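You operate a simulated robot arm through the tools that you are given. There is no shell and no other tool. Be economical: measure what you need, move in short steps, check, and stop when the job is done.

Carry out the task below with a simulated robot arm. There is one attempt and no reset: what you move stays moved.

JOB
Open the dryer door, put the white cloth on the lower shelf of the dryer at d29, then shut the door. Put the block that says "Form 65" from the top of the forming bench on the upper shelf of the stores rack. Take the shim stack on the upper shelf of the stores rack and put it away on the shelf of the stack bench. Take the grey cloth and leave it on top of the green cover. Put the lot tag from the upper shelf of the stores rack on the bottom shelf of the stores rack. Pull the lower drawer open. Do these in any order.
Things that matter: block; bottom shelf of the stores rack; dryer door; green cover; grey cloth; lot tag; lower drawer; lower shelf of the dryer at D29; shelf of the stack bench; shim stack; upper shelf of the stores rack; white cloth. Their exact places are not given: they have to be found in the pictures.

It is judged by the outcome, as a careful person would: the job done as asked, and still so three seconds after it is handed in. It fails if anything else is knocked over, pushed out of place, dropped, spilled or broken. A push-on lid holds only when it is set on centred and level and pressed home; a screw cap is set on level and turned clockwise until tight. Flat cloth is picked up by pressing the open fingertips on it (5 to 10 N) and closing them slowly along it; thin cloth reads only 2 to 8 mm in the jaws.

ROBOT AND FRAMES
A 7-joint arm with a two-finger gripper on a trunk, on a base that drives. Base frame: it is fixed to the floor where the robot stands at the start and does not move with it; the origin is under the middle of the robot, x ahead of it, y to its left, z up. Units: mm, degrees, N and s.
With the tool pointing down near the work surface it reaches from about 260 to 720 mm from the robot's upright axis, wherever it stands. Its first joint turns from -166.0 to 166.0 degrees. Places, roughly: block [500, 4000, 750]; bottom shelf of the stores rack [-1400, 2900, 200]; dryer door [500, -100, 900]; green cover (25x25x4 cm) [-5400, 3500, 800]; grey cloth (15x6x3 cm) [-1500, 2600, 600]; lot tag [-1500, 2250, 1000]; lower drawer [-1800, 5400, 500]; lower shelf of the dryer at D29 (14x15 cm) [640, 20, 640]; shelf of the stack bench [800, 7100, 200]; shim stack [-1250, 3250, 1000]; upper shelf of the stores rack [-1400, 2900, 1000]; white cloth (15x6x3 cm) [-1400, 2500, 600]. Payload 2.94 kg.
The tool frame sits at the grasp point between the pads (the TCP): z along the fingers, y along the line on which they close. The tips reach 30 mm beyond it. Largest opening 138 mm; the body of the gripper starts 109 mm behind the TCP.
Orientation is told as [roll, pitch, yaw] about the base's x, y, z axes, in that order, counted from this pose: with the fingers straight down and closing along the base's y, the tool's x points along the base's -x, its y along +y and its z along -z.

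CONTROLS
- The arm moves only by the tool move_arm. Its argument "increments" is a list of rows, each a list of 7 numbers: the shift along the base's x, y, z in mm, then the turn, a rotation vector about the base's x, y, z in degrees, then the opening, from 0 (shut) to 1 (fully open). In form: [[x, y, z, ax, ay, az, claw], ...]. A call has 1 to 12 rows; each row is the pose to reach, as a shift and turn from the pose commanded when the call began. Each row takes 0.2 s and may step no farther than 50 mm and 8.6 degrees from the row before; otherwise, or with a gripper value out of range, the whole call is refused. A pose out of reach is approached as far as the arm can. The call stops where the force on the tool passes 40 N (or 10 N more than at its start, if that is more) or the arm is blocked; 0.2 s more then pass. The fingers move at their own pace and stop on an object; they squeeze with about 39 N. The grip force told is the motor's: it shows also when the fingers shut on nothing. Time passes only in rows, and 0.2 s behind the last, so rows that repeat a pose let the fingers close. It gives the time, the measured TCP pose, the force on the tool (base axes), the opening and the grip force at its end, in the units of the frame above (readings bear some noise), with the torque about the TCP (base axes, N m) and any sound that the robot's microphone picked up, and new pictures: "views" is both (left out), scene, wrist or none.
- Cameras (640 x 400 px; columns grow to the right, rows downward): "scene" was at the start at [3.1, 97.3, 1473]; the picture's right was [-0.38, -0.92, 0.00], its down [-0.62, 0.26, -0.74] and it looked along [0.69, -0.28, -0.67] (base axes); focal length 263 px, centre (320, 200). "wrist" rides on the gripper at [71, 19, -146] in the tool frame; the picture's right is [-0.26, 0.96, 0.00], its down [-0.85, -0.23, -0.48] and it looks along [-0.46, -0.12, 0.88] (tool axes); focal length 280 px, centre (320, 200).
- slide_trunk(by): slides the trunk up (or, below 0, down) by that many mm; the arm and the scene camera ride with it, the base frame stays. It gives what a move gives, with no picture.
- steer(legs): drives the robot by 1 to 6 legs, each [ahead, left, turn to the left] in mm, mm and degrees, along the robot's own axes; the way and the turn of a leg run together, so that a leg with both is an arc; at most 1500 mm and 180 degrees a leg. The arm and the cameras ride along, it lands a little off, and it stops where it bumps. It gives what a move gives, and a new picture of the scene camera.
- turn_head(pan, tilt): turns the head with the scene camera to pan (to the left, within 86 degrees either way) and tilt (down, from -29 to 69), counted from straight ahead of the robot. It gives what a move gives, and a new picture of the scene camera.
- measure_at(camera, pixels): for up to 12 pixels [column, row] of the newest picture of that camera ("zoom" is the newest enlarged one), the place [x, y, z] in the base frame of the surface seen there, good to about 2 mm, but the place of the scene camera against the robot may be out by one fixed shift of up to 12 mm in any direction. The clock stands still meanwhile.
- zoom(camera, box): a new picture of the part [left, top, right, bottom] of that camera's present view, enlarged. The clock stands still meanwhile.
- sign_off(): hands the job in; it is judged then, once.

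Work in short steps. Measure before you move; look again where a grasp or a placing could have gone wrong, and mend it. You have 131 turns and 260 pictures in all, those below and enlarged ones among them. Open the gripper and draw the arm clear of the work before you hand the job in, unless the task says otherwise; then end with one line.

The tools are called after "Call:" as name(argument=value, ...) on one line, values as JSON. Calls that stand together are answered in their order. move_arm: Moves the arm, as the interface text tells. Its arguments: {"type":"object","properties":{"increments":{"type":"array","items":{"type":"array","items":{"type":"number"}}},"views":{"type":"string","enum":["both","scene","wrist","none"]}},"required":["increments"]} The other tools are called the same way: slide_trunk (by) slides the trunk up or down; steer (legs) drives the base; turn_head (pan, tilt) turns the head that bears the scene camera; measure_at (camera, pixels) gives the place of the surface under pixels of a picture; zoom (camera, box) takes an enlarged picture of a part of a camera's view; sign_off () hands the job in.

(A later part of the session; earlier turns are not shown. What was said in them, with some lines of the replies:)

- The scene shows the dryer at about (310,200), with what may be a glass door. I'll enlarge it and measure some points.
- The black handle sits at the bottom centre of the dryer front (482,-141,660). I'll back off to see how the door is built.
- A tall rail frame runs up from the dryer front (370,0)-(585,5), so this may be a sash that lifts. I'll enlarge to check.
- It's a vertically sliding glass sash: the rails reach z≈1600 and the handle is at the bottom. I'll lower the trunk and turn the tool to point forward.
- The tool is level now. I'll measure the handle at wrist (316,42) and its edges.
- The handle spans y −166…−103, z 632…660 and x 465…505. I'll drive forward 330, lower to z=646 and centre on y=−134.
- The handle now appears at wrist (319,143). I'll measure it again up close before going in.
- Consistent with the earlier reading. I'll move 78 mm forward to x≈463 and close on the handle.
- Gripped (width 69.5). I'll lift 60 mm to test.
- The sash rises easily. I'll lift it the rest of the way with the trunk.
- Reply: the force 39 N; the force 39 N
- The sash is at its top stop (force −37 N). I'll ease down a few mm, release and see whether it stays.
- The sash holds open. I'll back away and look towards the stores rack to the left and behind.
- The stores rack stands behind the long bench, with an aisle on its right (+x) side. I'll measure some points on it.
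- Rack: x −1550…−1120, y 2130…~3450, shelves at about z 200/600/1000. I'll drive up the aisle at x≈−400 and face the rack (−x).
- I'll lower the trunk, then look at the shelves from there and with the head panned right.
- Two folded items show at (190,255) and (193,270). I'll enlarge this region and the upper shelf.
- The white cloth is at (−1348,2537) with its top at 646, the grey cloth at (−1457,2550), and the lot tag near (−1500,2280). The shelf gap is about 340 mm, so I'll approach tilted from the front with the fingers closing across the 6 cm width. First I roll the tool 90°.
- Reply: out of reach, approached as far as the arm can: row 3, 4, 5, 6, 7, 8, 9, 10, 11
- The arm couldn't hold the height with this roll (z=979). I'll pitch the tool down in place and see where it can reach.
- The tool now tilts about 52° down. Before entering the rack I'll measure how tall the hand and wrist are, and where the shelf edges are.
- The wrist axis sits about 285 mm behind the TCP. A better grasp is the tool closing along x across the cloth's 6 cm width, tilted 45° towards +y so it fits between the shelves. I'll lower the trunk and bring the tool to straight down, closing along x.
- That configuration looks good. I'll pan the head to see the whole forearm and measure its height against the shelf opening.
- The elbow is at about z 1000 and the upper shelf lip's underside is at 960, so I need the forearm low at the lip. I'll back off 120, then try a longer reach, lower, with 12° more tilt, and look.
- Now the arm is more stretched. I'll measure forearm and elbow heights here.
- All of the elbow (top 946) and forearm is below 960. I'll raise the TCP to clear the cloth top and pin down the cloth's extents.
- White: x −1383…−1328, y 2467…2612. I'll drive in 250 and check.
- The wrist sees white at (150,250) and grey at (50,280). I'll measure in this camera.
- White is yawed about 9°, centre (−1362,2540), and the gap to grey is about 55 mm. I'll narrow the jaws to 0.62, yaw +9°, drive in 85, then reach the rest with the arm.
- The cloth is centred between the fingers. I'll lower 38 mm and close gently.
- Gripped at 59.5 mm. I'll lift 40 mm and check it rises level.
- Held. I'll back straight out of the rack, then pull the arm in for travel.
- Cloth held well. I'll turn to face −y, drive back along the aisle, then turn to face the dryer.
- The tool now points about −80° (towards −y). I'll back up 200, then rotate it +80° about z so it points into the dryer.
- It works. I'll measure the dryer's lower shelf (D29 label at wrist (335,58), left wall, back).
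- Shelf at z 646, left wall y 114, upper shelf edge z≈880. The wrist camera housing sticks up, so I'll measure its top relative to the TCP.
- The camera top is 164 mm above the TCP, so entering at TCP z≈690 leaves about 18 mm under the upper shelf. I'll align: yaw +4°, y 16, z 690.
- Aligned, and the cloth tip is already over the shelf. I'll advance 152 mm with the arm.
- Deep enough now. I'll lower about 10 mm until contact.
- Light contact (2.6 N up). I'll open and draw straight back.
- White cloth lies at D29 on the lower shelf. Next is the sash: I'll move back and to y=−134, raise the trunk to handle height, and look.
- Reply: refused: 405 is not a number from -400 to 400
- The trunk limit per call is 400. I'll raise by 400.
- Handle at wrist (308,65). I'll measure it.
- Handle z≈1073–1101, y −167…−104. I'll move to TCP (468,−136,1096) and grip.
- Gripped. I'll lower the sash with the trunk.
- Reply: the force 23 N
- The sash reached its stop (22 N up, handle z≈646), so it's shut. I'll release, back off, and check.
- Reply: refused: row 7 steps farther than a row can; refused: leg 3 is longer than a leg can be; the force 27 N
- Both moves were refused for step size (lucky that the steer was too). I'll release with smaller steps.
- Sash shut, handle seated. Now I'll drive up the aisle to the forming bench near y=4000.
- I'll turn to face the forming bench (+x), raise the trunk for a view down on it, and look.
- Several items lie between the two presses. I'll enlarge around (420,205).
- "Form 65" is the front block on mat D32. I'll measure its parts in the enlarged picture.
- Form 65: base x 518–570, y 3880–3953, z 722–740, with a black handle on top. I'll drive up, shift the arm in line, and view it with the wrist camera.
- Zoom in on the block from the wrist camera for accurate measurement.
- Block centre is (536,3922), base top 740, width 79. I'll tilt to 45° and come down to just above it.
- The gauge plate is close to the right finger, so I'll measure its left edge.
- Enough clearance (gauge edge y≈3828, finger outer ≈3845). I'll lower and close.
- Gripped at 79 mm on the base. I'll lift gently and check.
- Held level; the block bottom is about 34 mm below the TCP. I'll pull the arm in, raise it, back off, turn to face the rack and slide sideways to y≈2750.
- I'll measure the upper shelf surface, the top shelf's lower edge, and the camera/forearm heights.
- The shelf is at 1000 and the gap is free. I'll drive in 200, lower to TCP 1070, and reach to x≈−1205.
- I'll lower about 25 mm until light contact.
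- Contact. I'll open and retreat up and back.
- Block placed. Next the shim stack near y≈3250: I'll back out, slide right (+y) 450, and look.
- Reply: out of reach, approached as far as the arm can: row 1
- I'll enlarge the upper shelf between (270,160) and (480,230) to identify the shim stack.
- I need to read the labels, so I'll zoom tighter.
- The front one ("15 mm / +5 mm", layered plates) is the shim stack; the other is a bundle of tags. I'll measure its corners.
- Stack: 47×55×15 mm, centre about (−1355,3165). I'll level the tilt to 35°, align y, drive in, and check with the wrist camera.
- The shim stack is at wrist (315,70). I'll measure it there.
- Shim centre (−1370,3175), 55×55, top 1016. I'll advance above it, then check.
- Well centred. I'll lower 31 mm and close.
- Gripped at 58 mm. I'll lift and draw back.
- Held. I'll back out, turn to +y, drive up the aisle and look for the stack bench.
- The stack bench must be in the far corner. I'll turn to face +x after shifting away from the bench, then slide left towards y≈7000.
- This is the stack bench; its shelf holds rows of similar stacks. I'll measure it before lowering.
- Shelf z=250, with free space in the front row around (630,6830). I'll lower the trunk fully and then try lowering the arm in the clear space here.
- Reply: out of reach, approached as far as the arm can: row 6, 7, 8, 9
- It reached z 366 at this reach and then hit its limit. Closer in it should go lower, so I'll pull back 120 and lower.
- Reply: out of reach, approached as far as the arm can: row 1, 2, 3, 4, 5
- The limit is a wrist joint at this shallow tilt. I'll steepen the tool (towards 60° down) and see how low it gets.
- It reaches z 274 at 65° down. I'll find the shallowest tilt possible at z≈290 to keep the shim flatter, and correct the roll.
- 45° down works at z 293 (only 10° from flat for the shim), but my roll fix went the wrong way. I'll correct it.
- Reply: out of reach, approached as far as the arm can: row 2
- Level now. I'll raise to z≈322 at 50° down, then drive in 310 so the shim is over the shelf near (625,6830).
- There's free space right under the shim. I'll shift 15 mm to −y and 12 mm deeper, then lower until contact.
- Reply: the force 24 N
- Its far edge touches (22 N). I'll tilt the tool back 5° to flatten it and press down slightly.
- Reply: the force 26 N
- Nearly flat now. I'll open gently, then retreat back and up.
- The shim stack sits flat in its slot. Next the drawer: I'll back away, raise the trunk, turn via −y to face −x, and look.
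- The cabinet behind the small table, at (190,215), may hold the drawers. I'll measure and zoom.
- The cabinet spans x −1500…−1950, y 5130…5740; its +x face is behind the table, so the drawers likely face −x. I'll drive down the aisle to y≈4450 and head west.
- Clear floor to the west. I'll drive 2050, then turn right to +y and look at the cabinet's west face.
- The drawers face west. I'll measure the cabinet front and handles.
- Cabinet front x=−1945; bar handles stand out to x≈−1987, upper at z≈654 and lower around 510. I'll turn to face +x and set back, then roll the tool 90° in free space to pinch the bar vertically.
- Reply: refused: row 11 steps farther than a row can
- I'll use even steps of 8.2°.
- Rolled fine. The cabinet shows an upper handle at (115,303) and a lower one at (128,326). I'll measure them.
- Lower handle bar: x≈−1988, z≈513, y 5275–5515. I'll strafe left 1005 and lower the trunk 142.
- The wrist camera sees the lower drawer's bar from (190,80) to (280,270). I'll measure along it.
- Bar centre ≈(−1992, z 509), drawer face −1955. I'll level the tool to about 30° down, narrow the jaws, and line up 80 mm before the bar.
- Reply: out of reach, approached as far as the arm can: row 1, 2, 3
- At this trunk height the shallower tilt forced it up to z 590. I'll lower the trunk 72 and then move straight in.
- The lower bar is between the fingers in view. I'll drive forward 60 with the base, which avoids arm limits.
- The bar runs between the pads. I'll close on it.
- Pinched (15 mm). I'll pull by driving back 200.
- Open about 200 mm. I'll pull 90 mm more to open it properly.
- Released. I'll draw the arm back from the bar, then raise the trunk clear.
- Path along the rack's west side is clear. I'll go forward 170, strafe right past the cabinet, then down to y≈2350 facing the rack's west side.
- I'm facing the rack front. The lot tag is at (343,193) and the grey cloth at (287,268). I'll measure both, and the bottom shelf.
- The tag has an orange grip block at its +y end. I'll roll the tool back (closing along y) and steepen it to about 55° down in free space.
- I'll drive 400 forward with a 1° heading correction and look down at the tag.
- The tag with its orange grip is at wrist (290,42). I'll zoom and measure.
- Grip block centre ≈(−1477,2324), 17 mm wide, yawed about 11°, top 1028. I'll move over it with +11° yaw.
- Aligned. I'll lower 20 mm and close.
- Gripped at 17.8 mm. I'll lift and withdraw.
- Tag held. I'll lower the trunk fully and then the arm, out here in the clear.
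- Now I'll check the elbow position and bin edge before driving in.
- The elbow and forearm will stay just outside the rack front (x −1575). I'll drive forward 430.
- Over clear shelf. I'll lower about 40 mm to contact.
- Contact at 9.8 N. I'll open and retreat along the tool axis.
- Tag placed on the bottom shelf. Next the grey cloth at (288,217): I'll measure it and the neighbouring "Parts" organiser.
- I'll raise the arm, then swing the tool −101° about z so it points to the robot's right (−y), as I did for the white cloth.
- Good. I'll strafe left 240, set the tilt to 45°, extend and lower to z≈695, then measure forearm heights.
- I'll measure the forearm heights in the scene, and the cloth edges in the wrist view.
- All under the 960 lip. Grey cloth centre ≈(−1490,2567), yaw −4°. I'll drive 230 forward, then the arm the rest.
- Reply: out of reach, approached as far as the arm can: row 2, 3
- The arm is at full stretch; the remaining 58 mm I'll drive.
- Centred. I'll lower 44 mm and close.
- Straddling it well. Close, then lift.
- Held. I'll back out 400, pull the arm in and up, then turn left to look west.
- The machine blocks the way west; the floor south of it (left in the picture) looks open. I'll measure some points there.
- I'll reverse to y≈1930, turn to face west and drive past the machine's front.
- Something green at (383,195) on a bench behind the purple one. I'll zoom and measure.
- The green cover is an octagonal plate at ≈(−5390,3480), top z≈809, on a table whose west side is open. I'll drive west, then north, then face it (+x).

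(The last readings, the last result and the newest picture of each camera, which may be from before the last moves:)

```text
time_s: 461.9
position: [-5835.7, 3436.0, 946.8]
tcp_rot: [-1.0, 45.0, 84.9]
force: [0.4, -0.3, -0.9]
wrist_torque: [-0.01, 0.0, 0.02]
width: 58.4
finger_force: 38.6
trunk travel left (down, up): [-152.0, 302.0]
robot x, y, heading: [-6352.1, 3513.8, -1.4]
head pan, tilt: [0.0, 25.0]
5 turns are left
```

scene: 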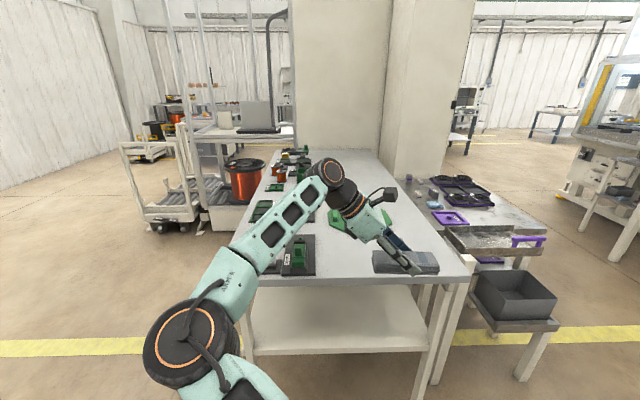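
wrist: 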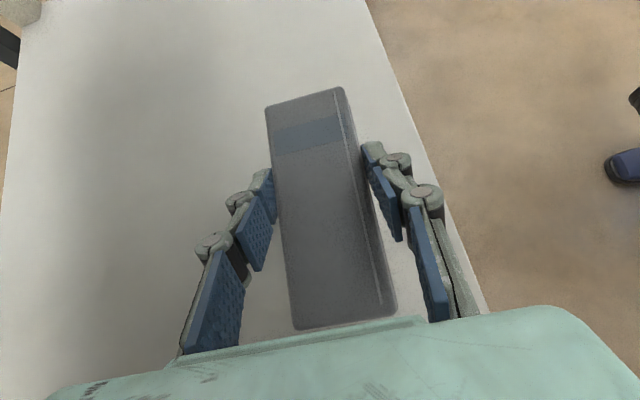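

Only a few turns are left, so I'll combine steps. I measure the cover in this view, drive the cloth over it at a safe height, and take a wrist picture.

Call:
measure_at(camera="scene", pixels=[[335, 222], [345, 213], [332, 213], [345, 230], [355, 232], [390, 220], [385, 232], [340, 218], [360, 240], [350, 237]])

Call:
zoom(camera="scene", box=[290, 180, 440, 280])

Call:
steer(legs=[[350, 0, 1.4]])

Call:
move_arm(increments=[[30, 0, 0, 0, 0, 4, 0.2]])

Call:
measure_at(camera="wrist", pixels=[[200, 80], [240, 60], [320, 60], [400, 80], [440, 120], [200, 150], [430, 200], [320, 30], [180, 220], [250, 120], [400, 140], [470, 80]])

```text
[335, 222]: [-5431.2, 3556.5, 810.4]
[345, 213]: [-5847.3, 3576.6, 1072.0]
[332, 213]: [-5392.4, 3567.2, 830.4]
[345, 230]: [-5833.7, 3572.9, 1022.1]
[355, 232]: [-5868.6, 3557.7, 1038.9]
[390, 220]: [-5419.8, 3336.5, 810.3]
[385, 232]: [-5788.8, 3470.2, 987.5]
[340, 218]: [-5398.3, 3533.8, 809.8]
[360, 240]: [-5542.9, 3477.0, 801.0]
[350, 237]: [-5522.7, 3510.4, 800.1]
```

```text
4.00 times, centred on (365, 230) of scene
```

zoom: 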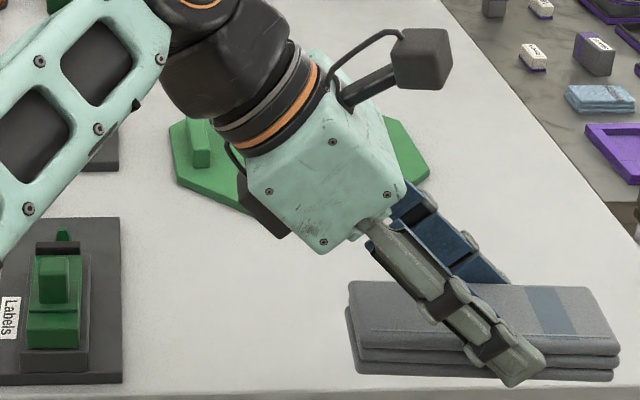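

```text
time_s: 464.2
position: [-5484.9, 3440.8, 947.1]
tcp_rot: [-1.0, 45.0, 86.2]
force: [0.2, -0.7, -0.9]
wrist_torque: [0.0, -0.05, 0.02]
width: 58.4
finger_force: 39.5
trunk travel left (down, up): [-152.0, 302.0]
robot x, y, heading: [-6001.7, 3508.6, -0.2]
head pan, tilt: [0.0, 25.0]
```

scene: 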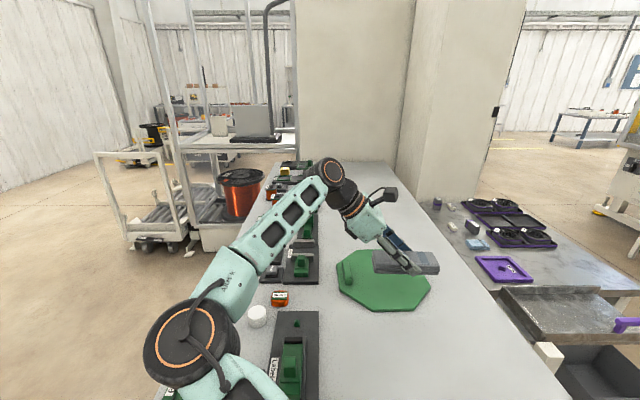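

```text
time_s: 464.6
position: [-5454.6, 3441.6, 947.2]
tcp_rot: [-1.0, 45.0, 90.1]
force: [-0.1, 0.4, 0.1]
wrist_torque: [0.0, -0.03, -0.01]
width: 58.5
finger_force: 39.2
trunk travel left (down, up): [-152.0, 302.0]
robot x, y, heading: [-6006.1, 3510.9, 0.0]
head pan, tilt: [0.0, 25.0]
```

scene: 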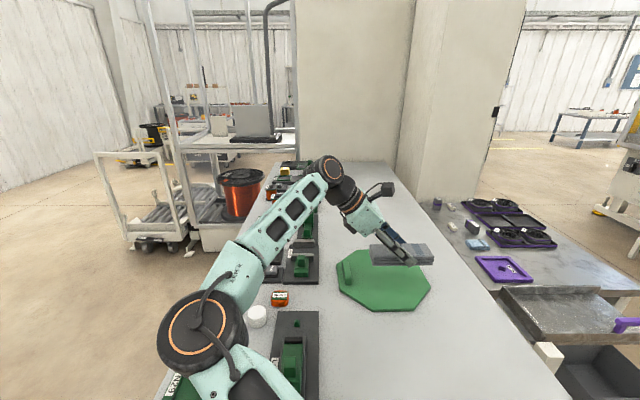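
wrist: 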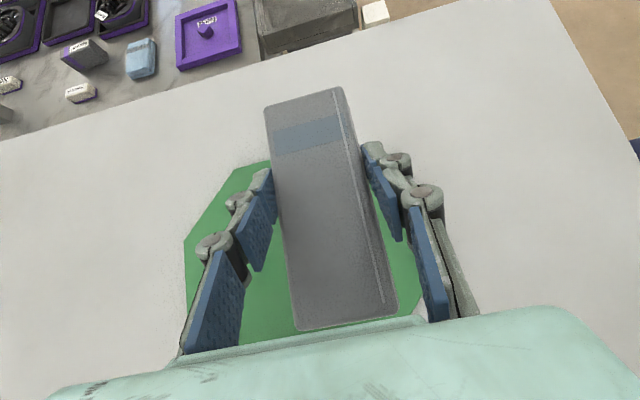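

```text
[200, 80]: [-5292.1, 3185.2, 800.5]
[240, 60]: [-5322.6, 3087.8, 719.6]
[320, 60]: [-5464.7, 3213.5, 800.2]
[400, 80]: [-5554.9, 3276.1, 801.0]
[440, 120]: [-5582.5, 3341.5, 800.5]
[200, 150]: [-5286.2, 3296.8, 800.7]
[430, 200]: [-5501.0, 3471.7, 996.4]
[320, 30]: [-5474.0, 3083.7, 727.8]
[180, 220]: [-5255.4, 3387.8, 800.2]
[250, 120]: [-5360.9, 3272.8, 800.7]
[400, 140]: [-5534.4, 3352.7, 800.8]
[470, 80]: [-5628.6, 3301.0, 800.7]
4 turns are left
```

The cover's centre is ≈(−5390,3460), with its handle on the north edge (y≥3550). I'll move the cloth to x −5390 and lower to just above contact.

Call:
move_arm(increments=[[35, -2, -10, 0, 0, 0, 0.2], [65, -3, -30, 0, 0, 0, 0.2], [65, -3, -60, 0, 0, 0, 0.2], [65, -3, -85, 0, 0, 0, 0.2], [65, -3, -98, 0, 0, 0, 0.2], [65, -3, -103, 0, 0, 0, 0.2], [65, -3, -106, 0, 0, 0, 0.2]])

Call:
zoom(camera="scene", box=[310, 200, 460, 330])

```text
time_s: 466.2
position: [-5389.5, 3439.2, 843.7]
tcp_rot: [-1.2, 45.1, 90.0]
force: [1.8, 0.6, 6.2]
wrist_torque: [0.47, 0.13, -0.15]
width: 58.8
finger_force: 39.1
trunk travel left (down, up): [-152.0, 302.0]
robot x, y, heading: [-5999.4, 3510.6, -0.0]
head pan, tilt: [0.0, 25.0]
```

scene: 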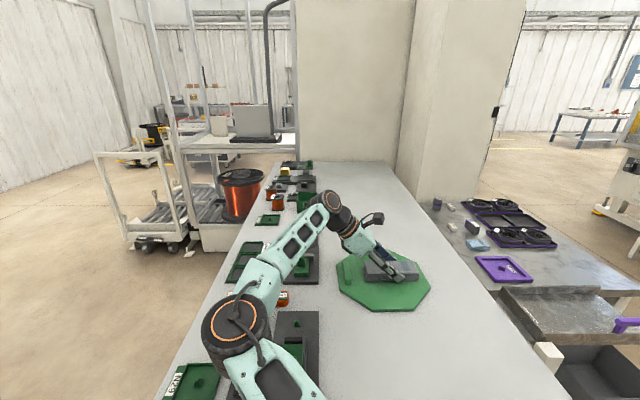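
wrist: 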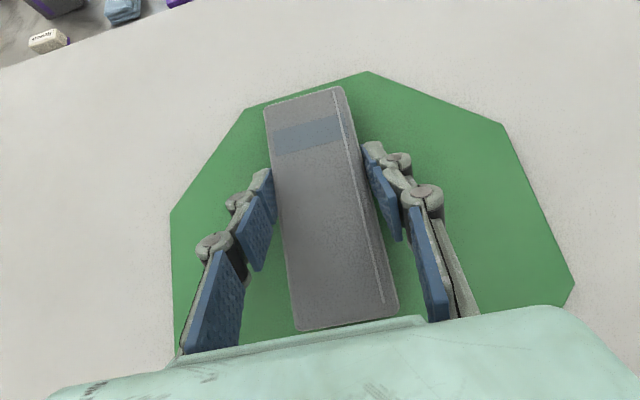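

```text
3.08 times, centred on (385, 265) of scene
3 turns are left
```

zoom: 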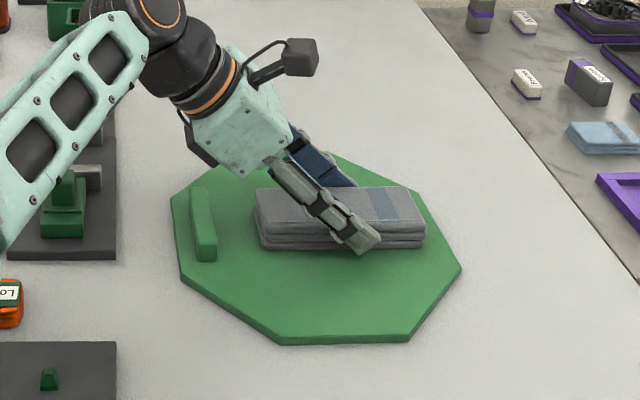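

Contact (6 N) and the cloth is fully on the cover. I'll nudge it 25 mm west to centre it, set it down, open, rise straight up and back away.

Call:
move_arm(increments=[[-10, 0, 5, 0, 0, 0, 0.2], [-24, 0, 6, 0, 0, 0, 0.2], [-24, 0, 1, 0, 0, 0, 0.2], [-24, 0, 0, 0, 0, 0, 0.2], [-24, 0, 0, 0, 0, 0, 0.5], [-24, 0, 0, 0, 0, 0, 0.62], [-24, 0, 0, 0, 0, 0, 0.62], [-24, 0, 25, 0, 0, 0, 0.62], [-24, 0, 65, 0, 0, 0, 0.62], [-24, 0, 110, 0, 0, 0, 0.62], [-24, 0, 150, 0, 0, 0, 0.62]])

Call:
steer(legs=[[-350, 0, 0]])

Call:
zoom(camera="scene", box=[280, 180, 460, 300])

```text
time_s: 468.6
position: [-5413.3, 3438.0, 991.8]
tcp_rot: [-1.0, 45.0, 90.2]
force: [0.1, 0.9, -0.4]
wrist_torque: [-0.02, -0.01, 0.02]
width: 85.5
finger_force: 0.1
trunk travel left (down, up): [-152.0, 302.0]
robot x, y, heading: [-6001.8, 3507.2, -0.3]
head pan, tilt: [0.0, 25.0]
```

scene: 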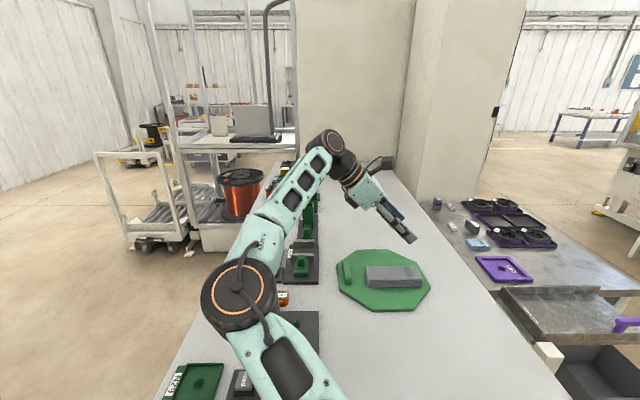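
wrist: 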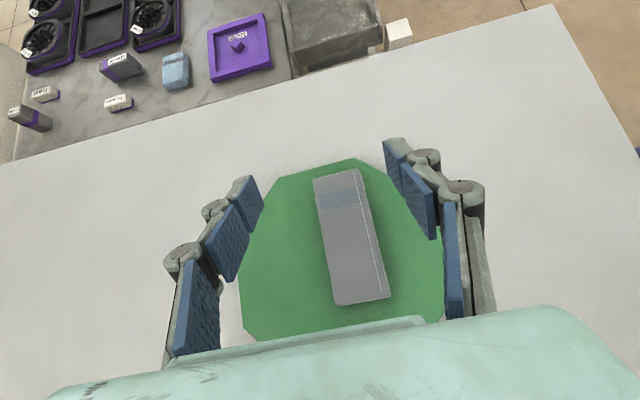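

```text
time_s: 470.9
position: [-5764.2, 3439.2, 991.8]
tcp_rot: [-1.1, 45.0, 90.1]
force: [0.4, -0.6, 0.3]
wrist_torque: [0.03, -0.01, 0.05]
width: 85.7
finger_force: 0.1
trunk travel left (down, up): [-152.0, 302.0]
robot x, y, heading: [-6351.7, 3507.1, -0.3]
head pan, tilt: [0.0, 25.0]
```

scene: 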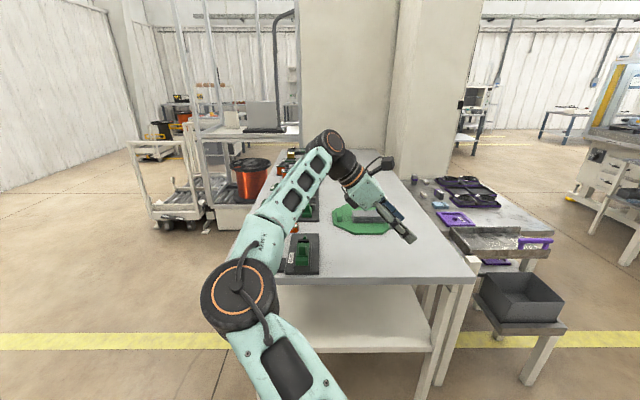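

```text
3.33 times, centred on (370, 240) of scene
2 turns are left
```

zoom: 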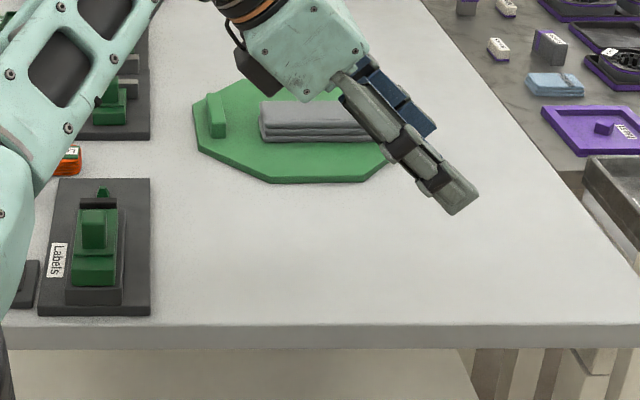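

The grey cloth lies flat on the green cover, the gripper is open and the arm is clear. I'm handing in.

Call:
sign_off()

```text
The job is handed in.
```

All six parts of the job are done, the gripper is open and the arm is clear. I checked each one when it was placed but did not go back for a final look.
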